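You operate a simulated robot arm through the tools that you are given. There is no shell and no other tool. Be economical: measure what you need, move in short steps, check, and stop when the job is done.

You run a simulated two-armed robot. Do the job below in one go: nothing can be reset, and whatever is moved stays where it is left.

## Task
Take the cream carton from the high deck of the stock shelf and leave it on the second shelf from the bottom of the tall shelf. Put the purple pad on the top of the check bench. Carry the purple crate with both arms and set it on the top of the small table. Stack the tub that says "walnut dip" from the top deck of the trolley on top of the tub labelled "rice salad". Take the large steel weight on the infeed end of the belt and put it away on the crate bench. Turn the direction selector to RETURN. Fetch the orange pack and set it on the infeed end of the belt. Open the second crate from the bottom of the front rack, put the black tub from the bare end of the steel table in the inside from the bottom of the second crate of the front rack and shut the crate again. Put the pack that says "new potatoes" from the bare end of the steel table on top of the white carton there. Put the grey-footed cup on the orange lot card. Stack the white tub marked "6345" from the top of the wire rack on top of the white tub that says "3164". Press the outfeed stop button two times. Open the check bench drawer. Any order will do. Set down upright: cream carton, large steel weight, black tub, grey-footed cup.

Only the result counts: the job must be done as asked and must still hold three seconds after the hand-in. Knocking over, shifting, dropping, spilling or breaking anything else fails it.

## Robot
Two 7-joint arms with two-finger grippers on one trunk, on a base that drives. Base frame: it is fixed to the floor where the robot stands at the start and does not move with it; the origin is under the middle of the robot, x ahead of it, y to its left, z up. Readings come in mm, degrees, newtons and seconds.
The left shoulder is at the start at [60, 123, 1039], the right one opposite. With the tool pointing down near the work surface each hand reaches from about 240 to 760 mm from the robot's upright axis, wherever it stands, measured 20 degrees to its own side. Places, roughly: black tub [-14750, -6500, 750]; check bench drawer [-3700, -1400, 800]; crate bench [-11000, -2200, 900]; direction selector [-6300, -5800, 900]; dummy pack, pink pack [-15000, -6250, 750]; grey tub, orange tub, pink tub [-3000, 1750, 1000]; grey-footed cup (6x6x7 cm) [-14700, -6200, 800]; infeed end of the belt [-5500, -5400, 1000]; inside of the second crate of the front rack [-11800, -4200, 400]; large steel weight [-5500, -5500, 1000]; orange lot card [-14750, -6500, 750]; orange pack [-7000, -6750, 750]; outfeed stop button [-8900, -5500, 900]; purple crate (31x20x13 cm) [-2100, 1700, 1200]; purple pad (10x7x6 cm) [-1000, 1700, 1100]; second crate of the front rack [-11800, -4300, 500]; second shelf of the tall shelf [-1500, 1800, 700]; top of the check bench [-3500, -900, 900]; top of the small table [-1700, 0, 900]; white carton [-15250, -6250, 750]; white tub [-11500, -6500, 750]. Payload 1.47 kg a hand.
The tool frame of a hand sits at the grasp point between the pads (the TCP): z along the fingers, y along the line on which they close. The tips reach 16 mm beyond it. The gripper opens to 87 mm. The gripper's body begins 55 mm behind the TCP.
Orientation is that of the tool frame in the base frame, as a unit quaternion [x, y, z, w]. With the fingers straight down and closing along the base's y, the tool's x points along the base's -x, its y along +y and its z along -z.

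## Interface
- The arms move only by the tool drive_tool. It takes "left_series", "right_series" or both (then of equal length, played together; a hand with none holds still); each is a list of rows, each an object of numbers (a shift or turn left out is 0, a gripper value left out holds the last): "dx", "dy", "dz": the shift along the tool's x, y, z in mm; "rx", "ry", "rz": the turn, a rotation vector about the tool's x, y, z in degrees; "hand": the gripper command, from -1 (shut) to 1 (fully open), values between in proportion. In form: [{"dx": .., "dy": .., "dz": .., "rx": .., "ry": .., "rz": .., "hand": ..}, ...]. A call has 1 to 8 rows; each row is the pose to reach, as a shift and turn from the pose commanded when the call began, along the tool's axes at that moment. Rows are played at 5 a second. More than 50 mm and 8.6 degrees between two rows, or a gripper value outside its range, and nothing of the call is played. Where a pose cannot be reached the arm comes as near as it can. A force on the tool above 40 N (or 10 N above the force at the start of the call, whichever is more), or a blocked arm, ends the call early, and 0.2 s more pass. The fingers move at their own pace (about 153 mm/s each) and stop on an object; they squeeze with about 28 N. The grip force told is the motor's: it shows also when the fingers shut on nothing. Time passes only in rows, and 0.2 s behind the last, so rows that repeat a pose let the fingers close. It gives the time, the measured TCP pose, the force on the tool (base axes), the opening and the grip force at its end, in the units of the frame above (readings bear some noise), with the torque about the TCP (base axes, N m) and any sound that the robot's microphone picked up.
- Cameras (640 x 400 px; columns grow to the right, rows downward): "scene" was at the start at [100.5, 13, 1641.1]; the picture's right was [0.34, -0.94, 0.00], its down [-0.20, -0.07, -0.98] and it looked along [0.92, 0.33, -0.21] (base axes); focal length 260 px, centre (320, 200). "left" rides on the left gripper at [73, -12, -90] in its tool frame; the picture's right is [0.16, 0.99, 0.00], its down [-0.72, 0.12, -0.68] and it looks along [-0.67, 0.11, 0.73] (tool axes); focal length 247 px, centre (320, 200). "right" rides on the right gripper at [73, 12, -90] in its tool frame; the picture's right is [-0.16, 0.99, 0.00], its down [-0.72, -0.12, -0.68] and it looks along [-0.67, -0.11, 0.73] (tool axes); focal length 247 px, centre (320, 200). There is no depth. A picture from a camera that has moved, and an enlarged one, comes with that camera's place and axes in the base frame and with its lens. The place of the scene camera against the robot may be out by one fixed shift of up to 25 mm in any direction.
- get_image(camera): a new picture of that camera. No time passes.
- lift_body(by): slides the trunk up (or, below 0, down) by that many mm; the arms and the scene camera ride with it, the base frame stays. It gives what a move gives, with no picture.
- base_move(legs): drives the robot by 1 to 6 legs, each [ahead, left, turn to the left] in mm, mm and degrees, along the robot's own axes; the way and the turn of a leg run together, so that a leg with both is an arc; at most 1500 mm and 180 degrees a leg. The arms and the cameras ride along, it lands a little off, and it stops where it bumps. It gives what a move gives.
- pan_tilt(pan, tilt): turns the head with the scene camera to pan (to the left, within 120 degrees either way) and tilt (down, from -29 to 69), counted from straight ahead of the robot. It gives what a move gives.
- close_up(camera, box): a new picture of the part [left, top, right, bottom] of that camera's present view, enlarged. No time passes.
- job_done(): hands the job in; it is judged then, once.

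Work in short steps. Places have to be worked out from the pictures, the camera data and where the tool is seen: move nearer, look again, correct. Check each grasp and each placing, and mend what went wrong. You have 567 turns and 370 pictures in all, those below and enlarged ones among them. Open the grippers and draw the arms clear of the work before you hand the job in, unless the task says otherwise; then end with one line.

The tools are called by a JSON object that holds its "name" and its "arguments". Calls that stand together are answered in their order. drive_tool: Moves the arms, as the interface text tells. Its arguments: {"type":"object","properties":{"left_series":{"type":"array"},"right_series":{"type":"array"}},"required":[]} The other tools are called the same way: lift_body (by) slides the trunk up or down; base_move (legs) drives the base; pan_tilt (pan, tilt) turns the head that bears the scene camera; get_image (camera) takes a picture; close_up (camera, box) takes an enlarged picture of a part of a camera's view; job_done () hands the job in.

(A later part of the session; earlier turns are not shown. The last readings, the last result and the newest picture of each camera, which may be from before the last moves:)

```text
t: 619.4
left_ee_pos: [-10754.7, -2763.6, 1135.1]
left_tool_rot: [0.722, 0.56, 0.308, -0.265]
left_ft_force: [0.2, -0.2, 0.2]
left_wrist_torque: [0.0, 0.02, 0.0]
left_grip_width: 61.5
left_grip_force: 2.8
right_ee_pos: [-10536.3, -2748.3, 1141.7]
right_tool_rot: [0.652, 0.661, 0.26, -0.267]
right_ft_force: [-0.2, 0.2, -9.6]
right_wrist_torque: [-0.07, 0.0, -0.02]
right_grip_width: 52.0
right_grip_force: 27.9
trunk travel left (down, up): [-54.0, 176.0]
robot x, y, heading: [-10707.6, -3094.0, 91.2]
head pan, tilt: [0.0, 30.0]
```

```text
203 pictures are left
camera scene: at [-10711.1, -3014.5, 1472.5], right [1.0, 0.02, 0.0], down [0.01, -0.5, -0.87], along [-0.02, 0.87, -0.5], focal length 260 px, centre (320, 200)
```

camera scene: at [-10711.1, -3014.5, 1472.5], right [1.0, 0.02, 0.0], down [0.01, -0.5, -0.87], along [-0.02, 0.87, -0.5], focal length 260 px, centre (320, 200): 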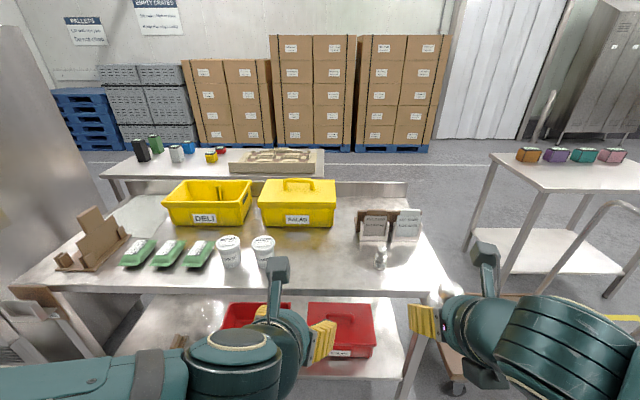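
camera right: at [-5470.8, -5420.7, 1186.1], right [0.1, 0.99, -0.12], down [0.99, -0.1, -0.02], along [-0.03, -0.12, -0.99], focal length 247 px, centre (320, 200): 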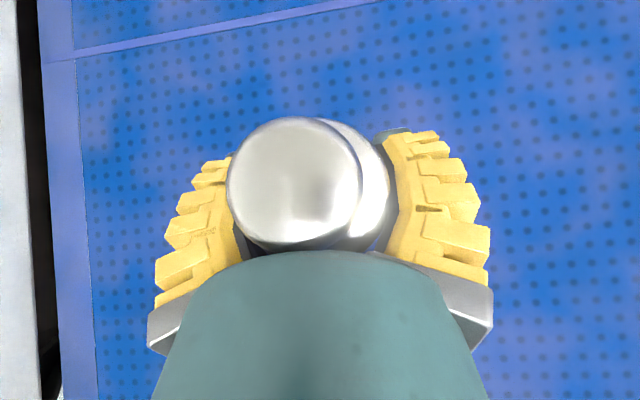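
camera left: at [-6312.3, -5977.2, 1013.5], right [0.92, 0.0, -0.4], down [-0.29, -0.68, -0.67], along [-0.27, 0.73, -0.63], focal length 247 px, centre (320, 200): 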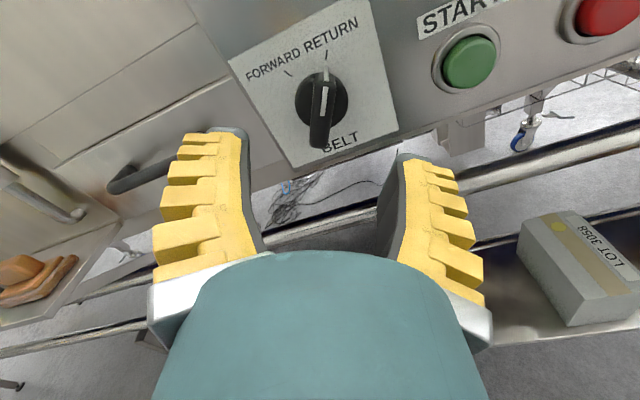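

I check the weight in the grip before placing (opening has crept from 56 to 52 mm).

{"name": "get_image", "arguments": {"camera": "right"}}

{"name": "close_up", "arguments": {"camera": "scene", "box": [210, 190, 460, 300]}}

```text
202 pictures are left
camera right: at [-10523.3, -2756.1, 1256.1], right [0.99, -0.1, -0.11], down [-0.1, -0.99, -0.01], along [-0.11, 0.02, -0.99], focal length 247 px, centre (320, 200)
```

right: 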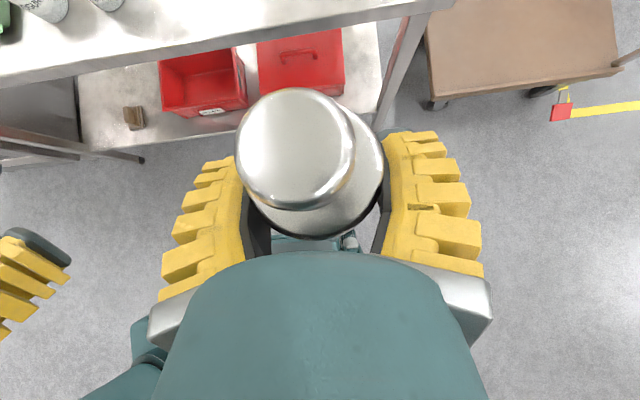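

```text
2.56 times, centred on (335, 245) of scene
camera zoom: at [-10711.1, -3014.5, 1472.5], right [1.0, 0.02, 0.0], down [0.01, -0.5, -0.87], along [-0.02, 0.87, -0.5], focal length 666 px, centre (282, 85)
```

zoom: 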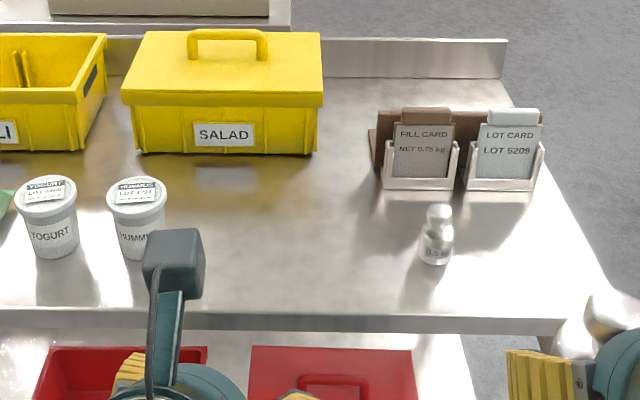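

The weight has slipped ~10 mm in the grip but is still held; place it promptly. Free spot ≈[−10715, −2395] between the tubs and the 0.5 kg weight.

{"name": "base_move", "arguments": {"legs": [[0, 180, -1.2], [230, 0, 0]]}}

{"name": "drive_tool", "arguments": {"right_series": [{"dx": 28, "dz": 28}, {"dx": 56, "dz": 56}, {"dx": 85, "dz": 85}]}}

{"name": "get_image", "arguments": {"camera": "right"}}

{"name": "get_image", "arguments": {"camera": "scene"}}

```text
t: 623.0
left_ee_pos: [-10922.7, -2530.5, 1134.6]
left_tool_rot: [0.728, 0.552, 0.311, -0.261]
left_ft_force: [0.3, -0.5, 0.0]
left_wrist_torque: [0.02, 0.0, -0.01]
left_grip_width: 61.6
left_grip_force: 4.0
right_ee_pos: [-10705.4, -2520.0, 1140.0]
right_tool_rot: [0.66, 0.653, 0.263, -0.263]
right_ft_force: [0.0, 0.9, -9.8]
right_wrist_torque: [-0.05, 0.0, 0.0]
right_grip_width: 51.9
right_grip_force: 28.1
trunk travel left (down, up): [-54.0, 176.0]
robot x, y, heading: [-10887.1, -2865.1, 89.8]
head pan, tilt: [0.0, 30.0]
```

```text
t: 623.8
left_ee_pos: [-10922.5, -2530.9, 1133.3]
left_tool_rot: [0.728, 0.552, 0.311, -0.261]
left_ft_force: [-0.2, -0.1, 0.0]
left_wrist_torque: [-0.01, 0.04, -0.03]
left_grip_width: 61.4
left_grip_force: 3.9
right_ee_pos: [-10704.5, -2401.5, 1137.2]
right_tool_rot: [0.66, 0.654, 0.262, -0.262]
right_ft_force: [-0.4, -0.4, -10.0]
right_wrist_torque: [-0.07, 0.02, 0.01]
right_grip_width: 52.2
right_grip_force: 28.0
trunk travel left (down, up): [-54.0, 176.0]
robot x, y, heading: [-10891.2, -2868.8, 89.9]
head pan, tilt: [0.0, 30.0]
```

```text
200 pictures are left
camera right: at [-10692.4, -2409.3, 1251.8], right [0.99, -0.12, -0.11], down [-0.12, -0.99, -0.01], along [-0.11, 0.02, -0.99], focal length 247 px, centre (320, 200)
```

right: 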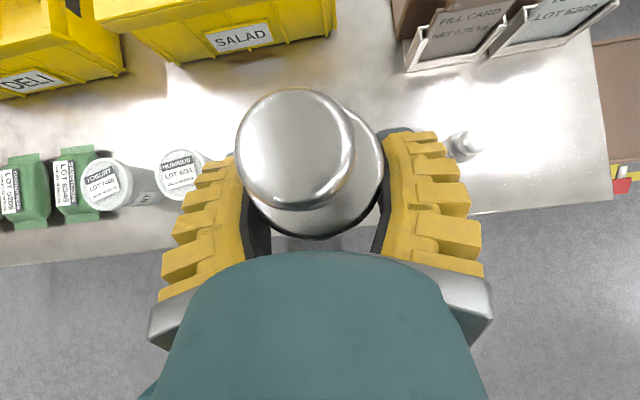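

```text
199 pictures are left
camera scene: at [-10886.2, -2782.4, 1472.3], right [1.0, 0.0, 0.0], down [0.0, -0.5, -0.86], along [0.0, 0.86, -0.5], focal length 260 px, centre (320, 200)
```

scene: 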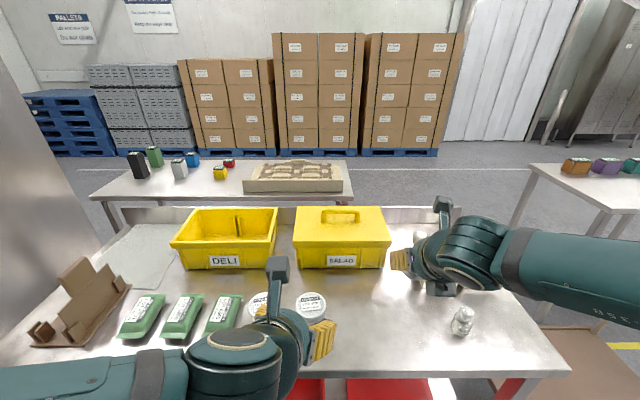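

I advance 40 mm and lower 130 mm.

{"name": "drive_tool", "arguments": {"right_series": [{"dx": 14, "dz": 14}, {"dx": 28, "dz": 28}, {"dx": 0, "dz": 56}, {"dx": -32, "dz": 88}, {"dx": -64, "dz": 120}]}}

{"name": "close_up", "arguments": {"camera": "scene", "box": [330, 180, 510, 340]}}

```text
t: 625.0
left_ee_pos: [-10922.6, -2531.9, 1134.3]
left_tool_rot: [0.728, 0.552, 0.31, -0.261]
left_ft_force: [-0.1, 0.6, -0.2]
left_wrist_torque: [-0.04, 0.01, -0.01]
left_grip_width: 61.4
left_grip_force: 3.4
right_ee_pos: [-10703.5, -2362.8, 1005.0]
right_tool_rot: [0.661, 0.654, 0.26, -0.262]
right_ft_force: [0.3, 0.8, -9.7]
right_wrist_torque: [0.0, -0.03, -0.01]
right_grip_width: 51.6
right_grip_force: 27.6
trunk travel left (down, up): [-54.0, 176.0]
robot x, y, heading: [-10886.5, -2870.5, 89.8]
head pan, tilt: [0.0, 30.0]
```

```text
2.50 times, centred on (420, 260) of scene
camera zoom: at [-10885.6, -2783.1, 1472.3], right [1.0, 0.0, 0.0], down [0.0, -0.5, -0.87], along [0.0, 0.87, -0.5], focal length 650 px, centre (70, 50)
```

zoom: 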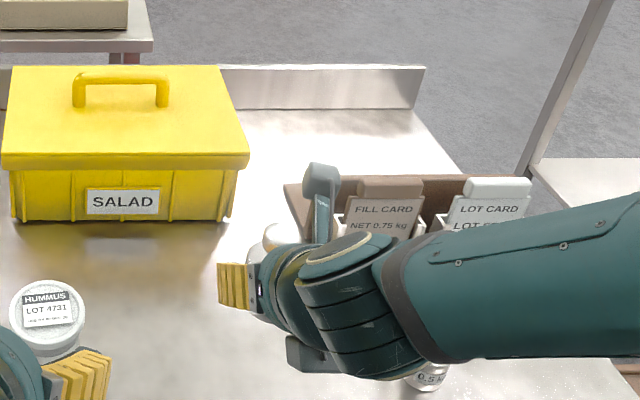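

{"name": "drive_tool", "arguments": {"right_series": [{"dx": -11, "dz": 11}, {"dx": -22, "dz": 22}]}}

{"name": "get_image", "arguments": {"camera": "right"}}

```text
t: 625.5
left_ee_pos: [-10922.7, -2532.4, 1135.5]
left_tool_rot: [0.728, 0.551, 0.311, -0.261]
left_ft_force: [-1.0, -0.1, 0.2]
left_wrist_torque: [0.0, -0.03, -0.04]
left_grip_width: 61.2
left_grip_force: 3.5
right_ee_pos: [-10703.6, -2365.1, 976.3]
right_tool_rot: [0.66, 0.653, 0.262, -0.263]
right_ft_force: [-1.0, 0.3, -9.5]
right_wrist_torque: [-0.04, 0.01, 0.0]
right_grip_width: 52.0
right_grip_force: 28.4
trunk travel left (down, up): [-54.0, 176.0]
robot x, y, heading: [-10888.2, -2868.8, 89.7]
head pan, tilt: [0.0, 30.0]
```

```text
197 pictures are left
camera right: at [-10690.8, -2373.8, 1091.0], right [0.99, -0.12, -0.11], down [-0.12, -0.99, -0.01], along [-0.11, 0.02, -0.99], focal length 247 px, centre (320, 200)
```

right: 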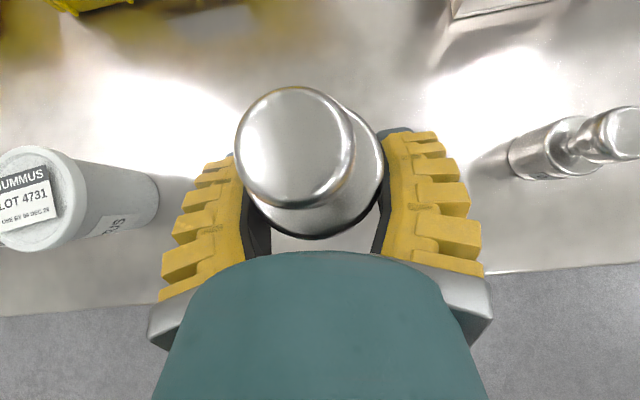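

Bench top ≈ 845–860. I lower in ~18 mm steps.

{"name": "drive_tool", "arguments": {"right_series": [{"dx": -11, "dz": 11}, {"dx": -22, "dz": 22}, {"dx": -32, "dz": 32}]}}

{"name": "drive_tool", "arguments": {"right_series": [{"dx": -4, "dz": 4}, {"dx": -8, "dz": 8}]}}

```text
t: 626.4
left_ee_pos: [-10922.3, -2530.7, 1135.8]
left_tool_rot: [0.728, 0.552, 0.312, -0.262]
left_ft_force: [0.0, 0.3, -0.9]
left_wrist_torque: [0.03, -0.02, 0.02]
left_grip_width: 61.3
left_grip_force: 3.4
right_ee_pos: [-10706.0, -2366.8, 930.1]
right_tool_rot: [0.66, 0.653, 0.263, -0.264]
right_ft_force: [0.4, 0.2, -9.9]
right_wrist_torque: [-0.06, 0.02, -0.02]
right_grip_width: 51.8
right_grip_force: 28.0
trunk travel left (down, up): [-54.0, 176.0]
robot x, y, heading: [-10888.4, -2868.5, 90.0]
head pan, tilt: [0.0, 30.0]
```

```text
t: 627.0
left_ee_pos: [-10922.5, -2531.2, 1135.3]
left_tool_rot: [0.728, 0.553, 0.311, -0.262]
left_ft_force: [-0.5, -0.4, 0.4]
left_wrist_torque: [-0.01, -0.02, 0.0]
left_grip_width: 61.5
left_grip_force: 3.6
right_ee_pos: [-10705.8, -2365.8, 918.9]
right_tool_rot: [0.659, 0.653, 0.264, -0.263]
right_ft_force: [0.8, 0.2, -10.4]
right_wrist_torque: [-0.05, 0.02, 0.0]
right_grip_width: 51.9
right_grip_force: 28.3
trunk travel left (down, up): [-54.0, 176.0]
robot x, y, heading: [-10889.6, -2865.9, 89.8]
head pan, tilt: [0.0, 30.0]
```

{"name": "drive_tool", "arguments": {"right_series": [{"dx": -4, "dz": 4}, {"dx": -8, "dz": 8}]}}

{"name": "drive_tool", "arguments": {"right_series": [{"dx": -3, "dz": 3}, {"dx": -6, "dz": 6}]}}

```text
t: 627.5
left_ee_pos: [-10922.6, -2531.9, 1134.2]
left_tool_rot: [0.728, 0.552, 0.311, -0.262]
left_ft_force: [0.5, 0.6, -0.1]
left_wrist_torque: [0.0, -0.01, 0.01]
left_grip_width: 61.5
left_grip_force: 3.8
right_ee_pos: [-10705.0, -2366.5, 908.0]
right_tool_rot: [0.66, 0.653, 0.263, -0.262]
right_ft_force: [0.4, 0.0, -10.2]
right_wrist_torque: [-0.07, -0.01, 0.0]
right_grip_width: 51.8
right_grip_force: 28.2
trunk travel left (down, up): [-54.0, 176.0]
robot x, y, heading: [-10888.6, -2863.6, 89.7]
head pan, tilt: [0.0, 30.0]
```

```text
t: 628.1
left_ee_pos: [-10923.7, -2531.2, 1136.0]
left_tool_rot: [0.728, 0.552, 0.311, -0.261]
left_ft_force: [0.2, -0.2, -0.1]
left_wrist_torque: [-0.01, 0.0, -0.03]
left_grip_width: 61.5
left_grip_force: 3.6
right_ee_pos: [-10705.0, -2367.5, 900.3]
right_tool_rot: [0.66, 0.653, 0.263, -0.263]
right_ft_force: [0.2, 0.0, -9.2]
right_wrist_torque: [-0.06, 0.01, -0.02]
right_grip_width: 51.7
right_grip_force: 28.3
trunk travel left (down, up): [-54.0, 176.0]
robot x, y, heading: [-10887.0, -2868.0, 89.8]
head pan, tilt: [0.0, 30.0]
```

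{"name": "drive_tool", "arguments": {"right_series": [{"dx": -3, "dz": 3}, {"dx": -6, "dz": 6}]}}

{"name": "get_image", "arguments": {"camera": "right"}}

```text
t: 628.8
left_ee_pos: [-10922.1, -2530.8, 1134.7]
left_tool_rot: [0.729, 0.551, 0.311, -0.261]
left_ft_force: [0.1, -0.1, 0.1]
left_wrist_torque: [0.01, 0.0, 0.04]
left_grip_width: 61.5
left_grip_force: 3.3
right_ee_pos: [-10705.4, -2365.8, 891.4]
right_tool_rot: [0.66, 0.653, 0.263, -0.263]
right_ft_force: [0.4, 1.2, -8.9]
right_wrist_torque: [-0.02, -0.02, 0.03]
right_grip_width: 52.2
right_grip_force: 27.8
trunk travel left (down, up): [-54.0, 176.0]
robot x, y, heading: [-10887.9, -2865.3, 89.8]
head pan, tilt: [0.0, 30.0]
```

```text
196 pictures are left
camera right: at [-10692.6, -2375.3, 1006.4], right [0.99, -0.12, -0.11], down [-0.12, -0.99, -0.01], along [-0.11, 0.02, -0.99], focal length 247 px, centre (320, 200)
```

right: 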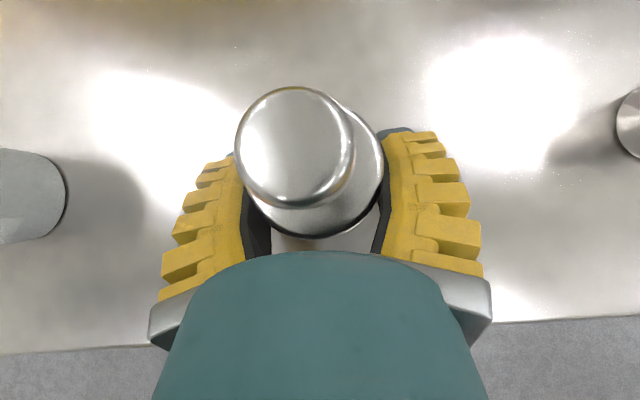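

{"name": "drive_tool", "arguments": {"right_series": [{"dx": -3, "dz": 3}, {"dx": -5, "dz": 5}]}}

```text
t: 629.4
left_ee_pos: [-10922.9, -2532.5, 1134.7]
left_tool_rot: [0.729, 0.552, 0.311, -0.26]
left_ft_force: [0.8, 0.4, -0.4]
left_wrist_torque: [0.02, 0.01, 0.03]
left_grip_width: 61.4
left_grip_force: 3.6
right_ee_pos: [-10705.6, -2367.0, 886.7]
right_tool_rot: [0.659, 0.652, 0.265, -0.264]
right_ft_force: [0.9, -4.0, 10.4]
right_wrist_torque: [0.45, -0.03, -0.09]
right_grip_width: 52.4
right_grip_force: 27.6
trunk travel left (down, up): [-54.0, 176.0]
robot x, y, heading: [-10888.7, -2863.7, 89.6]
head pan, tilt: [0.0, 30.0]
```

Contact. I open and then draw the hand back along the fingers' direction.

{"name": "drive_tool", "arguments": {"right_series": [{"dx": -1, "dz": 1}, {"dx": -1, "dz": 1, "hand": 0.2}, {"dx": -1, "dz": 1, "hand": 1}, {"dx": -1, "dz": 1, "hand": 1}, {"dx": -1, "dz": -20}, {"dx": -1, "dz": -50}, {"dx": 10, "dz": -90}]}}

{"name": "get_image", "arguments": {"camera": "right"}}

```text
t: 631.0
left_ee_pos: [-10923.4, -2532.8, 1135.9]
left_tool_rot: [0.727, 0.552, 0.312, -0.263]
left_ft_force: [-0.3, 0.7, -0.4]
left_wrist_torque: [0.0, -0.03, 0.03]
left_grip_width: 61.3
left_grip_force: 3.7
right_ee_pos: [-10707.5, -2404.7, 957.2]
right_tool_rot: [0.66, 0.653, 0.262, -0.263]
right_ft_force: [0.1, 0.1, 0.3]
right_wrist_torque: [0.06, -0.01, -0.02]
right_grip_width: 87.1
right_grip_force: 0.0
right hand out of reach, approached as far as the arm can: row 7
trunk travel left (down, up): [-54.0, 176.0]
robot x, y, heading: [-10890.9, -2867.7, 89.7]
head pan, tilt: [0.0, 30.0]
```

```text
195 pictures are left
camera right: at [-10694.4, -2414.6, 1073.9], right [0.99, -0.12, -0.11], down [-0.12, -0.99, -0.01], along [-0.11, 0.02, -0.99], focal length 247 px, centre (320, 200)
```

right: 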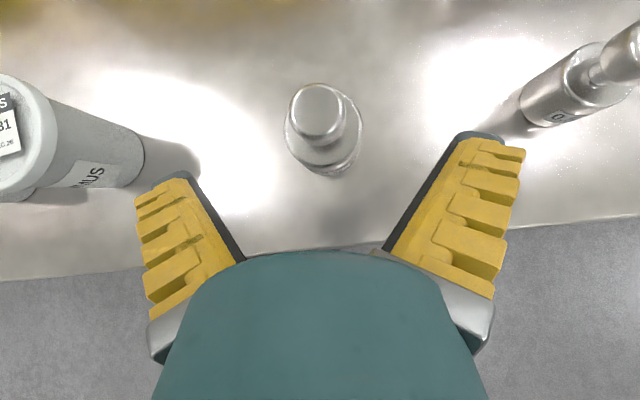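

Weight stands upright on the bench. I retract and look toward the outfeed end for the stop button.

{"name": "drive_tool", "arguments": {"right_series": [{"dx": 35, "dz": -35}, {"dx": 65, "dz": -65}]}}

{"name": "base_move", "arguments": {"legs": [[-400, 0, 0], [0, 0, -150]]}}

{"name": "pan_tilt", "arguments": {"pan": 0, "tilt": 15}}

{"name": "get_image", "arguments": {"camera": "scene"}}

```text
t: 631.5
left_ee_pos: [-10924.1, -2532.5, 1136.2]
left_tool_rot: [0.728, 0.552, 0.311, -0.262]
left_ft_force: [0.4, 0.3, 0.3]
left_wrist_torque: [-0.03, -0.02, 0.0]
left_grip_width: 61.3
left_grip_force: 3.6
right_ee_pos: [-10705.2, -2403.0, 1050.8]
right_tool_rot: [0.659, 0.654, 0.262, -0.264]
right_ft_force: [-0.5, 0.9, -0.1]
right_wrist_torque: [-0.04, -0.01, 0.02]
right_grip_width: 86.7
right_grip_force: 0.1
trunk travel left (down, up): [-54.0, 176.0]
robot x, y, heading: [-10892.7, -2866.0, 89.7]
head pan, tilt: [0.0, 30.0]
```

```text
t: 633.8
left_ee_pos: [-10919.4, -2879.7, 1135.0]
left_tool_rot: [0.731, 0.548, 0.312, -0.26]
left_ft_force: [-0.2, 1.5, -0.2]
left_wrist_torque: [0.0, 0.0, 0.0]
left_grip_width: 61.5
left_grip_force: 3.4
right_ee_pos: [-10701.6, -2750.6, 1049.6]
right_tool_rot: [0.662, 0.651, 0.264, -0.262]
right_ft_force: [0.2, 0.5, -0.3]
right_wrist_torque: [-0.02, -0.01, 0.0]
right_grip_width: 86.9
right_grip_force: 0.1
trunk travel left (down, up): [-54.0, 176.0]
robot x, y, heading: [-10891.0, -3214.0, 89.6]
head pan, tilt: [0.0, 30.0]
stopped in leg 1: the robot was blocked; the commanded pose is now the measured one
```

```text
t: 634.6
left_ee_pos: [-10920.4, -2881.3, 1134.9]
left_tool_rot: [0.73, 0.549, 0.312, -0.261]
left_ft_force: [-0.1, -1.0, 0.4]
left_wrist_torque: [0.03, -0.01, 0.01]
left_grip_width: 61.3
left_grip_force: 3.3
right_ee_pos: [-10703.4, -2752.1, 1050.9]
right_tool_rot: [0.661, 0.651, 0.264, -0.263]
right_ft_force: [0.0, -0.1, -0.2]
right_wrist_torque: [0.01, 0.0, 0.02]
right_grip_width: 86.9
right_grip_force: 0.0
trunk travel left (down, up): [-54.0, 176.0]
robot x, y, heading: [-10888.0, -3215.6, 89.5]
head pan, tilt: [0.0, 15.0]
```

```text
194 pictures are left
camera scene: at [-10884.7, -3130.7, 1496.6], right [1.0, -0.01, 0.0], down [0.0, -0.26, -0.97], along [0.01, 0.97, -0.26], focal length 260 px, centre (320, 200)
```

scene: 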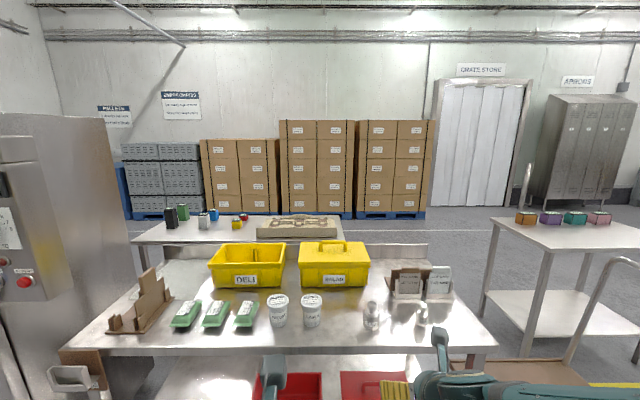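

Something is behind me. I look back on both sides.

{"name": "pan_tilt", "arguments": {"pan": 118, "tilt": 35}}

{"name": "get_image", "arguments": {"camera": "scene"}}

{"name": "pan_tilt", "arguments": {"pan": -118, "tilt": 25}}

{"name": "get_image", "arguments": {"camera": "scene"}}

```text
t: 636.5
left_ee_pos: [-10920.2, -2882.4, 1136.1]
left_tool_rot: [0.73, 0.55, 0.311, -0.261]
left_ft_force: [0.0, 0.8, -0.4]
left_wrist_torque: [-0.03, 0.01, 0.0]
left_grip_width: 61.2
left_grip_force: 4.1
right_ee_pos: [-10702.8, -2754.4, 1051.1]
right_tool_rot: [0.661, 0.651, 0.264, -0.263]
right_ft_force: [-1.2, -0.8, -0.1]
right_wrist_torque: [-0.01, 0.0, 0.04]
right_grip_width: 87.3
right_grip_force: 0.1
trunk travel left (down, up): [-54.0, 176.0]
robot x, y, heading: [-10887.2, -3216.2, 89.6]
head pan, tilt: [118.0, 35.0]
```

```text
193 pictures are left
camera scene: at [-10963.9, -3265.2, 1464.7], right [-0.46, 0.89, 0.0], down [0.51, 0.26, -0.82], along [-0.73, -0.38, -0.57], focal length 260 px, centre (320, 200)
```

scene: 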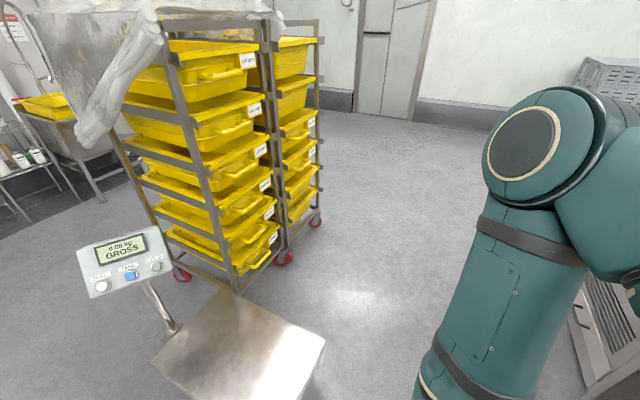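

```text
t: 639.9
left_ee_pos: [-10919.9, -2881.8, 1135.0]
left_tool_rot: [0.731, 0.549, 0.312, -0.261]
left_ft_force: [0.2, 0.3, -0.1]
left_wrist_torque: [-0.02, -0.01, -0.02]
left_grip_width: 61.4
left_grip_force: 4.4
right_ee_pos: [-10701.9, -2753.3, 1050.8]
right_tool_rot: [0.661, 0.651, 0.264, -0.263]
right_ft_force: [-0.2, -0.6, 0.4]
right_wrist_torque: [0.02, 0.0, 0.01]
right_grip_width: 87.0
right_grip_force: 0.0
trunk travel left (down, up): [-54.0, 176.0]
robot x, y, heading: [-10887.7, -3217.9, 89.3]
head pan, tilt: [-118.0, 25.0]
```

```text
192 pictures are left
camera scene: at [-10804.8, -3268.6, 1480.5], right [-0.48, -0.88, 0.0], down [-0.37, 0.2, -0.91], along [0.8, -0.43, -0.42], focal length 260 px, centre (320, 200)
```

scene: 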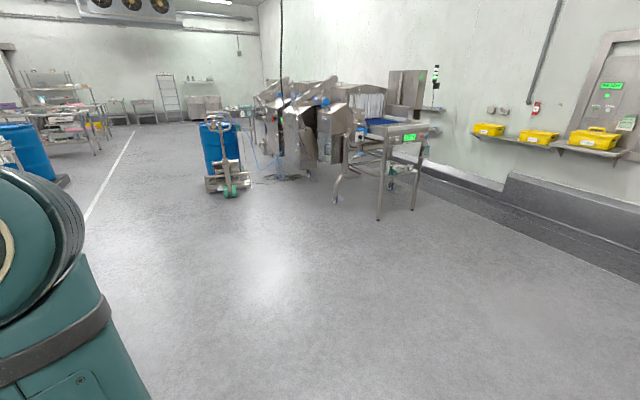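

A floor scale is right behind me; the outfeed panel (green display) is to the south-east. I step forward, turn, and drive there.

{"name": "base_move", "arguments": {"legs": [[100, 100, 0], [0, -300, 0], [0, 0, -150], [1100, 0, 0], [1000, 0, 0]]}}

{"name": "pan_tilt", "arguments": {"pan": 15, "tilt": 20}}

{"name": "get_image", "arguments": {"camera": "scene"}}

```text
t: 660.3
left_ee_pos: [-9358.1, -5135.8, 1135.5]
left_tool_rot: [0.736, -0.541, 0.34, 0.224]
left_ft_force: [0.4, -0.7, 0.3]
left_wrist_torque: [0.01, 0.01, -0.01]
left_grip_width: 61.4
left_grip_force: 4.0
right_ee_pos: [-9466.6, -5363.2, 1050.7]
right_tool_rot: [0.814, -0.446, 0.328, 0.178]
right_ft_force: [-0.2, -0.2, 0.7]
right_wrist_torque: [0.0, -0.02, 0.03]
right_grip_width: 87.0
right_grip_force: 0.0
trunk travel left (down, up): [-54.0, 176.0]
robot x, y, heading: [-9566.6, -4874.4, -57.0]
head pan, tilt: [-118.0, 25.0]
```

```text
t: 662.4
left_ee_pos: [-9356.5, -5135.9, 1134.1]
left_tool_rot: [0.736, -0.542, 0.339, 0.224]
left_ft_force: [0.5, -0.3, 0.0]
left_wrist_torque: [-0.02, -0.04, -0.01]
left_grip_width: 61.3
left_grip_force: 3.7
right_ee_pos: [-9467.0, -5362.0, 1052.0]
right_tool_rot: [0.813, -0.446, 0.328, 0.178]
right_ft_force: [-0.2, -0.3, -0.4]
right_wrist_torque: [0.02, -0.03, 0.01]
right_grip_width: 86.4
right_grip_force: 0.0
trunk travel left (down, up): [-54.0, 176.0]
robot x, y, heading: [-9567.3, -4872.7, -57.0]
head pan, tilt: [15.0, 20.0]
```

```text
191 pictures are left
camera scene: at [-9490.8, -4963.1, 1488.6], right [-0.67, -0.74, 0.0], down [-0.25, 0.23, -0.94], along [0.7, -0.63, -0.34], focal length 260 px, centre (320, 200)
```

scene: 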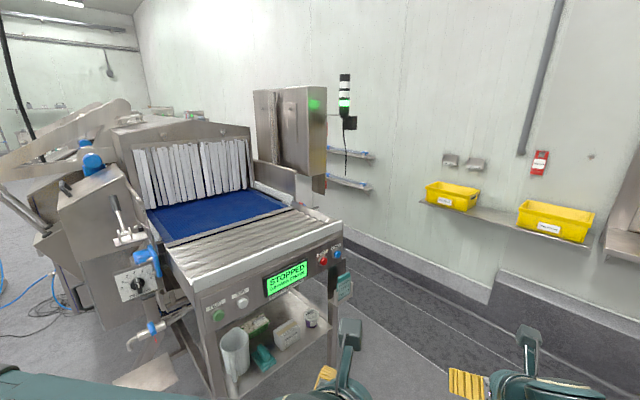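

The outfeed panel faces west with a red button at its right. I zoom in.

{"name": "close_up", "arguments": {"camera": "scene", "box": [190, 230, 360, 330]}}

```text
3.76 times, centred on (275, 280) of scene
camera zoom: at [-9490.8, -4963.1, 1488.6], right [-0.67, -0.74, 0.0], down [-0.25, 0.23, -0.94], along [0.7, -0.63, -0.34], focal length 979 px, centre (489, -101)
```

zoom: 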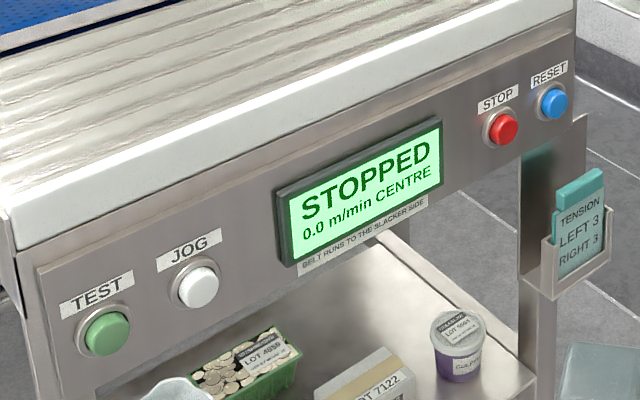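

The red STOP is at about [−8850, −5560, 915] on the west-facing panel. I turn to heading 0, align, and level the right hand with closed fingers.

{"name": "base_move", "arguments": {"legs": [[0, 0, 57], [0, -520, 0]]}}

{"name": "drive_tool", "arguments": {"right_series": [{"ry": 8, "dx": 10, "dz": 15, "hand": -1}, {"ry": 16, "dx": 15, "dz": 30, "hand": -1}, {"ry": 24, "dx": 20, "dz": 45, "hand": -1}, {"ry": 32, "dx": 20, "dz": 55, "hand": -1}, {"ry": 40, "dx": 15, "dz": 65, "hand": -1}, {"ry": 45, "dx": 10, "dz": 70, "hand": -1}]}}

{"name": "get_image", "arguments": {"camera": "right"}}

{"name": "get_image", "arguments": {"camera": "scene"}}

```text
t: 670.0
left_ee_pos: [-9241.2, -5361.7, 1135.2]
left_tool_rot: [0.904, -0.131, 0.405, 0.037]
left_ft_force: [0.4, -0.4, -0.6]
left_wrist_torque: [-0.02, -0.04, -0.01]
left_grip_width: 61.5
left_grip_force: 4.3
right_ee_pos: [-9113.3, -5580.1, 1051.1]
right_tool_rot: [0.928, -0.01, 0.373, 0.001]
right_ft_force: [-0.1, -0.1, -0.5]
right_wrist_torque: [0.02, 0.01, -0.01]
right_grip_width: 87.0
right_grip_force: 0.1
trunk travel left (down, up): [-54.0, 176.0]
robot x, y, heading: [-9575.4, -5390.0, -1.2]
head pan, tilt: [15.0, 20.0]
```

```text
t: 671.4
left_ee_pos: [-9240.1, -5360.8, 1135.6]
left_tool_rot: [0.904, -0.131, 0.406, 0.037]
left_ft_force: [0.1, 0.1, -0.6]
left_wrist_torque: [-0.01, 0.0, 0.01]
left_grip_width: 61.3
left_grip_force: 3.6
right_ee_pos: [-9054.7, -5580.6, 1006.6]
right_tool_rot: [0.713, -0.009, 0.701, 0.006]
right_ft_force: [-0.4, -0.4, 1.2]
right_wrist_torque: [0.01, -0.01, 0.0]
right_grip_width: 0.0
right_grip_force: 27.9
right hand out of reach, approached as far as the arm can: row 4, 5
trunk travel left (down, up): [-54.0, 176.0]
robot x, y, heading: [-9575.8, -5391.9, -1.0]
head pan, tilt: [15.0, 20.0]
```

```text
189 pictures are left
camera right: at [-9143.0, -5590.8, 1081.2], right [-0.02, -0.99, -0.16], down [-0.69, 0.13, -0.71], along [0.72, 0.1, -0.68], focal length 247 px, centre (320, 200)
```

right: 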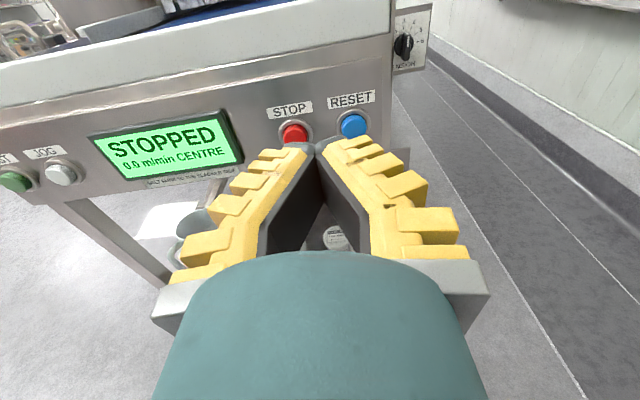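

```text
188 pictures are left
camera scene: at [-9472.2, -5386.7, 1488.6], right [0.24, -0.97, 0.0], down [-0.33, -0.08, -0.94], along [0.91, 0.23, -0.34], focal length 260 px, centre (320, 200)
```

scene: 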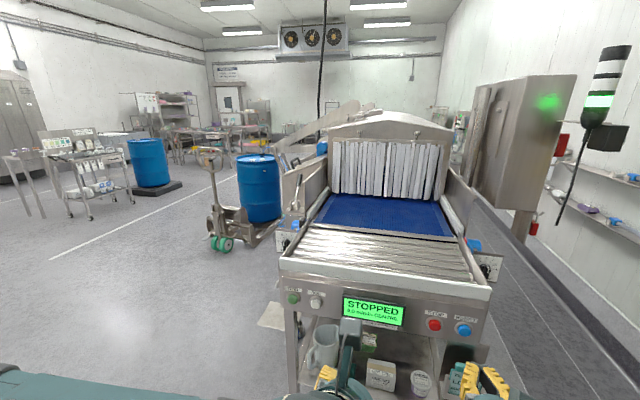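

Button at ≈[−8870, −5540, 939]. I align the closed fingers 20 mm in front of it.

{"name": "drive_tool", "arguments": {"right_series": [{"dx": -20, "dy": -12, "dz": 30}, {"dx": -40, "dy": -24, "dz": 60}, {"dx": -58, "dy": -34, "dz": 92}, {"dx": -67, "dy": -40, "dz": 122}]}}

{"name": "get_image", "arguments": {"camera": "right"}}

```text
t: 672.4
left_ee_pos: [-9240.5, -5361.1, 1135.4]
left_tool_rot: [0.904, -0.13, 0.405, 0.037]
left_ft_force: [0.1, 1.1, -0.3]
left_wrist_torque: [-0.05, -0.03, -0.02]
left_grip_width: 61.2
left_grip_force: 3.3
right_ee_pos: [-8934.5, -5540.9, 936.9]
right_tool_rot: [0.715, -0.008, 0.7, 0.006]
right_ft_force: [-0.4, 0.2, -0.4]
right_wrist_torque: [0.01, -0.01, 0.02]
right_grip_width: 0.0
right_grip_force: 28.3
trunk travel left (down, up): [-54.0, 176.0]
robot x, y, heading: [-9576.1, -5390.6, -0.9]
head pan, tilt: [15.0, 20.0]
```

```text
187 pictures are left
camera right: at [-9022.6, -5550.9, 1010.8], right [-0.02, -0.99, -0.16], down [-0.69, 0.13, -0.71], along [0.72, 0.1, -0.69], focal length 247 px, centre (320, 200)
```

right: 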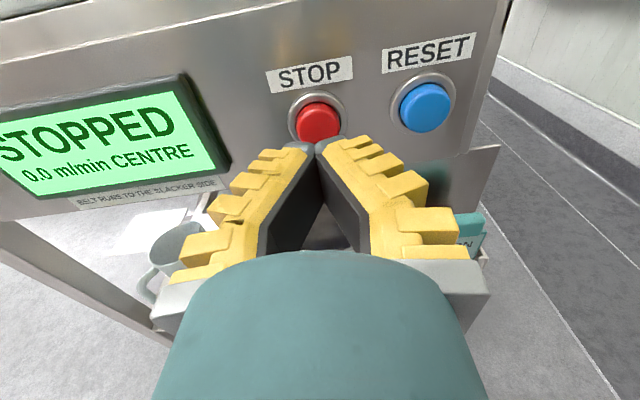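

Perfectly aligned. I press: advance to contact and slightly beyond, then retreat.

{"name": "drive_tool", "arguments": {"right_series": [{"dz": 20}, {"dz": 40}, {"dz": 46}, {"dz": 50}, {"dz": 54}]}}

```text
t: 673.6
left_ee_pos: [-9240.3, -5361.0, 1134.4]
left_tool_rot: [0.904, -0.131, 0.405, 0.038]
left_ft_force: [-0.4, -0.7, -0.2]
left_wrist_torque: [0.02, -0.01, -0.02]
left_grip_width: 61.5
left_grip_force: 3.8
right_ee_pos: [-8881.7, -5543.3, 936.8]
right_tool_rot: [0.714, -0.008, 0.7, 0.006]
right_ft_force: [-0.5, 0.0, 0.1]
right_wrist_torque: [0.01, -0.01, -0.01]
right_grip_width: 0.1
right_grip_force: 27.6
trunk travel left (down, up): [-54.0, 176.0]
robot x, y, heading: [-9573.5, -5393.2, -0.9]
head pan, tilt: [15.0, 20.0]
```

{"name": "get_image", "arguments": {"camera": "right"}}

{"name": "drive_tool", "arguments": {"right_series": [{"dz": 4}, {"dz": 8}]}}

```text
186 pictures are left
camera right: at [-8969.7, -5553.4, 1011.4], right [-0.02, -0.99, -0.16], down [-0.69, 0.13, -0.71], along [0.72, 0.1, -0.69], focal length 247 px, centre (320, 200)
```

right: 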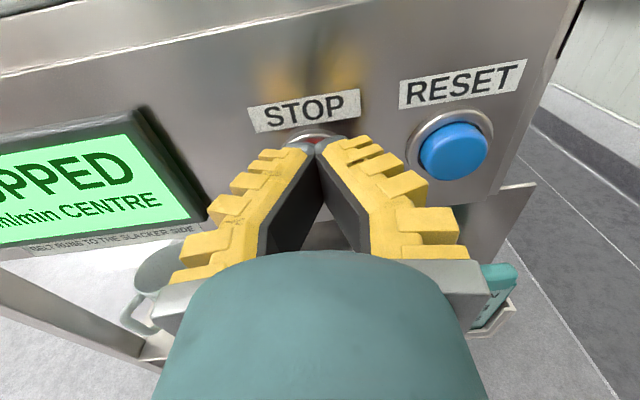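

```text
t: 674.2
left_ee_pos: [-9241.1, -5361.0, 1134.8]
left_tool_rot: [0.904, -0.131, 0.404, 0.038]
left_ft_force: [-1.0, 0.5, -0.2]
left_wrist_torque: [-0.02, 0.0, 0.02]
left_grip_width: 61.4
left_grip_force: 3.5
right_ee_pos: [-8875.1, -5544.3, 937.1]
right_tool_rot: [0.715, -0.009, 0.699, 0.006]
right_ft_force: [-3.6, 0.3, 0.3]
right_wrist_torque: [0.04, 0.03, 0.04]
right_grip_width: 0.0
right_grip_force: 28.9
trunk travel left (down, up): [-54.0, 176.0]
robot x, y, heading: [-9577.2, -5391.2, -1.0]
head pan, tilt: [15.0, 20.0]
```

Contact begins (3.6 N). I push on in small increments.

{"name": "drive_tool", "arguments": {"right_series": [{"dz": 3}, {"dz": 6}]}}

```text
t: 674.8
left_ee_pos: [-9241.7, -5361.3, 1135.1]
left_tool_rot: [0.904, -0.131, 0.406, 0.037]
left_ft_force: [-0.2, 0.9, 0.5]
left_wrist_torque: [0.01, 0.0, 0.01]
left_grip_width: 61.2
left_grip_force: 3.6
right_ee_pos: [-8869.7, -5544.0, 936.8]
right_tool_rot: [0.715, -0.008, 0.699, 0.005]
right_ft_force: [-21.2, 0.8, -2.2]
right_wrist_torque: [0.05, 0.22, 0.04]
right_grip_width: 5.8
right_grip_force: 28.8
trunk travel left (down, up): [-54.0, 176.0]
robot x, y, heading: [-9575.1, -5392.4, -0.9]
head pan, tilt: [15.0, 20.0]
heard: click
```

Click heard — press one. I retreat 20 mm and press again the same way.

{"name": "drive_tool", "arguments": {"right_series": [{"dz": -10}, {"dz": -25}, {"dz": -25, "hand": -1}]}}

{"name": "drive_tool", "arguments": {"right_series": [{"dz": 12}, {"dz": 20}, {"dz": 24}, {"dz": 26}]}}

```text
t: 675.6
left_ee_pos: [-9240.7, -5361.3, 1134.8]
left_tool_rot: [0.904, -0.131, 0.404, 0.038]
left_ft_force: [-0.5, 0.1, 0.8]
left_wrist_torque: [0.02, 0.01, 0.0]
left_grip_width: 61.3
left_grip_force: 3.4
right_ee_pos: [-8893.9, -5544.3, 938.0]
right_tool_rot: [0.714, -0.009, 0.7, 0.007]
right_ft_force: [0.6, -0.5, 0.2]
right_wrist_torque: [-0.04, 0.01, 0.0]
right_grip_width: 0.1
right_grip_force: 28.0
trunk travel left (down, up): [-54.0, 176.0]
robot x, y, heading: [-9579.0, -5392.8, -0.7]
head pan, tilt: [15.0, 20.0]
```

```text
t: 676.6
left_ee_pos: [-9243.4, -5360.8, 1136.2]
left_tool_rot: [0.903, -0.132, 0.406, 0.038]
left_ft_force: [-0.7, 0.4, 0.5]
left_wrist_torque: [-0.01, -0.01, 0.02]
left_grip_width: 61.2
left_grip_force: 3.6
right_ee_pos: [-8869.6, -5542.3, 938.0]
right_tool_rot: [0.714, -0.009, 0.7, 0.005]
right_ft_force: [-26.7, 1.7, 0.7]
right_wrist_torque: [0.09, 0.23, 0.08]
right_grip_width: 5.9
right_grip_force: 28.4
trunk travel left (down, up): [-54.0, 176.0]
robot x, y, heading: [-9574.1, -5388.5, -1.0]
head pan, tilt: [15.0, 20.0]
heard: click
```

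Second click — done. I withdraw, back off, and head west toward the steel table.

{"name": "drive_tool", "arguments": {"right_series": [{"dz": -30}, {"dz": -70}, {"dz": -110}, {"dz": -150}]}}

{"name": "base_move", "arguments": {"legs": [[-600, 0, 0], [0, 0, 180]]}}

{"name": "pan_tilt", "arguments": {"pan": 0, "tilt": 12}}

{"name": "get_image", "arguments": {"camera": "scene"}}

```text
t: 677.6
left_ee_pos: [-9240.0, -5361.5, 1135.8]
left_tool_rot: [0.904, -0.131, 0.405, 0.037]
left_ft_force: [-0.6, -0.3, 0.8]
left_wrist_torque: [0.01, -0.01, -0.02]
left_grip_width: 61.4
left_grip_force: 3.3
right_ee_pos: [-9016.7, -5539.7, 939.0]
right_tool_rot: [0.715, -0.009, 0.699, 0.006]
right_ft_force: [-1.1, -0.4, 0.2]
right_wrist_torque: [0.0, 0.02, 0.0]
right_grip_width: 0.0
right_grip_force: 28.4
trunk travel left (down, up): [-54.0, 176.0]
robot x, y, heading: [-9573.3, -5389.1, -0.8]
head pan, tilt: [15.0, 20.0]
```

```text
t: 688.3
left_ee_pos: [-10508.5, -5406.9, 1134.4]
left_tool_rot: [0.137, 0.903, 0.04, -0.405]
left_ft_force: [0.2, -0.7, 0.2]
left_wrist_torque: [0.0, 0.01, 0.02]
left_grip_width: 61.3
left_grip_force: 3.5
right_ee_pos: [-10732.3, -5225.4, 938.8]
right_tool_rot: [0.013, 0.715, 0.01, -0.699]
right_ft_force: [0.1, 1.3, -0.1]
right_wrist_torque: [-0.04, 0.03, -0.01]
right_grip_width: 0.0
right_grip_force: 27.8
trunk travel left (down, up): [-54.0, 176.0]
robot x, y, heading: [-10174.9, -5384.8, 178.6]
head pan, tilt: [15.0, 20.0]
```

```text
t: 689.0
left_ee_pos: [-10508.8, -5408.4, 1134.0]
left_tool_rot: [0.137, 0.903, 0.039, -0.405]
left_ft_force: [0.4, -0.3, -0.3]
left_wrist_torque: [-0.02, 0.0, 0.0]
left_grip_width: 61.2
left_grip_force: 3.4
right_ee_pos: [-10730.4, -5226.4, 939.0]
right_tool_rot: [0.013, 0.714, 0.011, -0.7]
right_ft_force: [-0.9, -0.3, 0.5]
right_wrist_torque: [-0.01, -0.01, -0.01]
right_grip_width: 0.0
right_grip_force: 27.8
trunk travel left (down, up): [-54.0, 176.0]
robot x, y, heading: [-10173.9, -5382.6, 178.2]
head pan, tilt: [0.0, 12.0]
```

```text
185 pictures are left
camera scene: at [-10274.4, -5397.8, 1501.6], right [0.03, 1.0, 0.0], down [0.21, -0.01, -0.98], along [-0.98, 0.03, -0.21], focal length 260 px, centre (320, 200)
```

scene: 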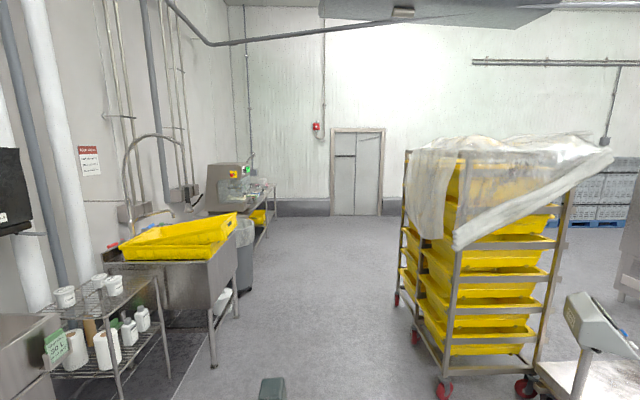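

I go to the wire rack (left, white tubs on top) and face it from the north.

{"name": "base_move", "arguments": {"legs": [[1280, 0, 1.5], [0, 0, 90]]}}

{"name": "pan_tilt", "arguments": {"pan": 0, "tilt": 30}}

{"name": "get_image", "arguments": {"camera": "scene"}}

```text
t: 699.4
left_ee_pos: [-11414.9, -5699.9, 1135.3]
left_tool_rot: [-0.563, 0.72, -0.266, -0.307]
left_ft_force: [0.3, -1.0, -0.1]
left_wrist_torque: [0.01, -0.02, -0.03]
left_grip_width: 61.5
left_grip_force: 3.3
right_ee_pos: [-11582.6, -5931.1, 939.4]
right_tool_rot: [0.511, -0.5, 0.502, 0.487]
right_ft_force: [0.5, 0.1, 0.1]
right_wrist_torque: [0.01, 0.01, 0.01]
right_grip_width: 0.4
right_grip_force: 27.6
trunk travel left (down, up): [-54.0, 176.0]
robot x, y, heading: [-11460.1, -5366.8, -88.4]
head pan, tilt: [0.0, 12.0]
```

```text
t: 700.2
left_ee_pos: [-11414.1, -5700.6, 1134.7]
left_tool_rot: [-0.563, 0.719, -0.267, -0.306]
left_ft_force: [-0.2, -0.3, -1.2]
left_wrist_torque: [0.0, 0.0, -0.01]
left_grip_width: 61.3
left_grip_force: 3.3
right_ee_pos: [-11583.1, -5932.6, 938.9]
right_tool_rot: [0.511, -0.499, 0.502, 0.487]
right_ft_force: [-0.2, 0.1, -0.7]
right_wrist_torque: [0.03, 0.01, 0.0]
right_grip_width: 0.1
right_grip_force: 28.3
trunk travel left (down, up): [-54.0, 176.0]
robot x, y, heading: [-11462.0, -5365.2, -88.3]
head pan, tilt: [0.0, 30.0]
```

```text
184 pictures are left
camera scene: at [-11454.3, -5485.9, 1472.6], right [-1.0, -0.03, 0.0], down [-0.02, 0.5, -0.87], along [0.03, -0.87, -0.5], focal length 260 px, centre (320, 200)
```

scene: 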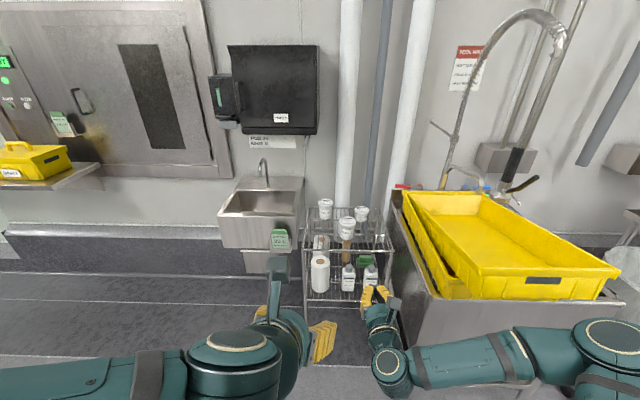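

{"name": "close_up", "arguments": {"camera": "scene", "box": [290, 185, 400, 265]}}

```text
5.00 times, centred on (345, 225) of scene
camera zoom: at [-11454.3, -5485.9, 1472.6], right [-1.0, -0.03, 0.0], down [-0.02, 0.5, -0.87], along [0.03, -0.87, -0.5], focal length 1300 px, centre (195, 75)
```

zoom: 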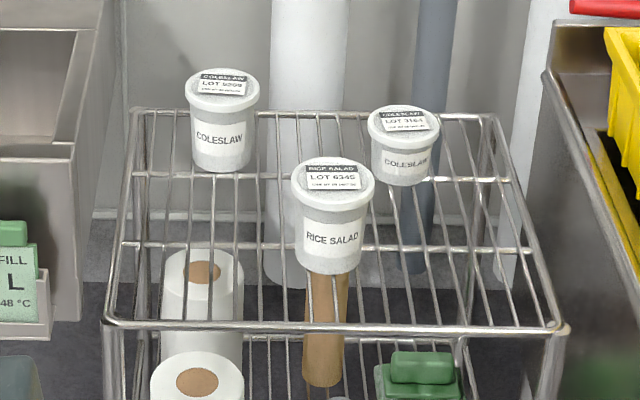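

Tub "6345" is the front one (≈[−11543, −6435], rack top z≈747); "3164" is back-right (≈[−11617, −6560]). I tuck the right hand and straighten the left hand's orientation for use.

{"name": "drive_tool", "arguments": {"right_series": [{"ry": -8, "dx": 15, "dz": -25}, {"ry": -16, "dx": 35, "dz": -50}, {"ry": -24, "dx": 55, "dz": -80}, {"ry": -32, "dx": 75, "dz": -110}, {"ry": -40, "dx": 100, "dz": -140}, {"ry": -45, "dx": 125, "dz": -170}, {"ry": -45, "dx": 150, "dz": -195}]}}

{"name": "get_image", "arguments": {"camera": "scene"}}

```text
t: 701.8
left_ee_pos: [-11415.3, -5699.6, 1135.2]
left_tool_rot: [-0.564, 0.719, -0.268, -0.306]
left_ft_force: [0.4, 0.2, -0.3]
left_wrist_torque: [0.02, -0.03, -0.02]
left_grip_width: 61.6
left_grip_force: 3.9
right_ee_pos: [-11585.7, -5754.5, 1106.9]
right_tool_rot: [0.665, -0.648, 0.267, 0.259]
right_ft_force: [-0.4, 0.3, 0.1]
right_wrist_torque: [-0.03, -0.02, -0.03]
right_grip_width: 0.2
right_grip_force: 28.3
right hand out of reach, approached as far as the arm can: row 3, 4, 5, 6, 7
trunk travel left (down, up): [-54.0, 176.0]
robot x, y, heading: [-11461.4, -5363.7, -88.3]
head pan, tilt: [0.0, 30.0]
```

```text
182 pictures are left
camera scene: at [-11454.4, -5485.3, 1472.6], right [-1.0, -0.03, 0.0], down [-0.02, 0.5, -0.87], along [0.03, -0.87, -0.5], focal length 260 px, centre (320, 200)
```

scene: 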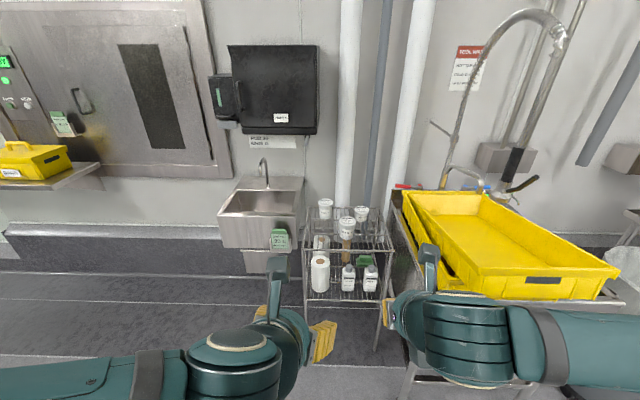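

{"name": "drive_tool", "arguments": {"left_series": [{"rx": 4.6, "rz": -4.1, "hand": 1}, {"rx": 9.2, "ry": -0.5, "rz": -8.3, "hand": 1}]}}

{"name": "base_move", "arguments": {"legs": [[380, -162, -1.7]]}}

{"name": "get_image", "arguments": {"camera": "left"}}

{"name": "get_image", "arguments": {"camera": "scene"}}

```text
t: 702.4
left_ee_pos: [-11415.5, -5701.7, 1136.0]
left_tool_rot: [-0.638, 0.654, -0.298, -0.276]
left_ft_force: [-0.6, -0.3, 0.4]
left_wrist_torque: [0.01, 0.01, 0.0]
left_grip_width: 86.7
left_grip_force: 0.1
right_ee_pos: [-11586.3, -5756.3, 1107.5]
right_tool_rot: [0.664, -0.649, 0.268, 0.258]
right_ft_force: [-0.3, 0.3, -0.1]
right_wrist_torque: [0.0, -0.01, 0.02]
right_grip_width: 0.0
right_grip_force: 28.6
trunk travel left (down, up): [-54.0, 176.0]
robot x, y, heading: [-11461.0, -5366.8, -88.5]
head pan, tilt: [0.0, 30.0]
```

```text
t: 704.9
left_ee_pos: [-11584.6, -6079.1, 1134.7]
left_tool_rot: [-0.628, 0.663, -0.295, -0.28]
left_ft_force: [-0.6, -0.1, 0.2]
left_wrist_torque: [0.0, 0.02, 0.01]
left_grip_width: 86.7
left_grip_force: 0.1
right_ee_pos: [-11756.8, -6128.8, 1105.0]
right_tool_rot: [-0.654, 0.659, -0.263, -0.261]
right_ft_force: [-0.5, 0.1, -0.8]
right_wrist_torque: [0.0, 0.0, 0.0]
right_grip_width: 0.0
right_grip_force: 28.1
trunk travel left (down, up): [-54.0, 176.0]
robot x, y, heading: [-11618.3, -5743.8, -90.2]
head pan, tilt: [0.0, 30.0]
```

```text
181 pictures are left
camera left: at [-11575.9, -6061.2, 1250.2], right [-0.99, -0.07, 0.08], down [-0.07, 0.99, -0.09], along [-0.07, -0.09, -0.99], focal length 247 px, centre (320, 200)
```

left: 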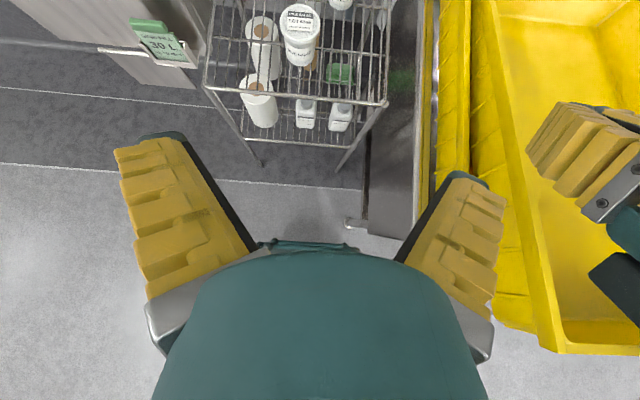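

```text
180 pictures are left
camera scene: at [-11616.1, -5864.1, 1472.5], right [-1.0, 0.0, 0.0], down [0.0, 0.5, -0.87], along [0.0, -0.87, -0.5], focal length 260 px, centre (320, 200)
```

scene: 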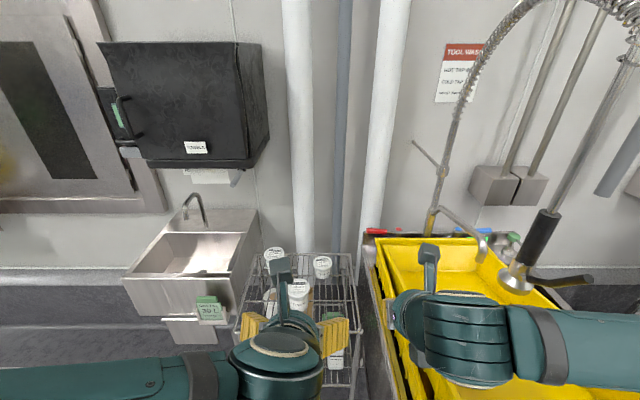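

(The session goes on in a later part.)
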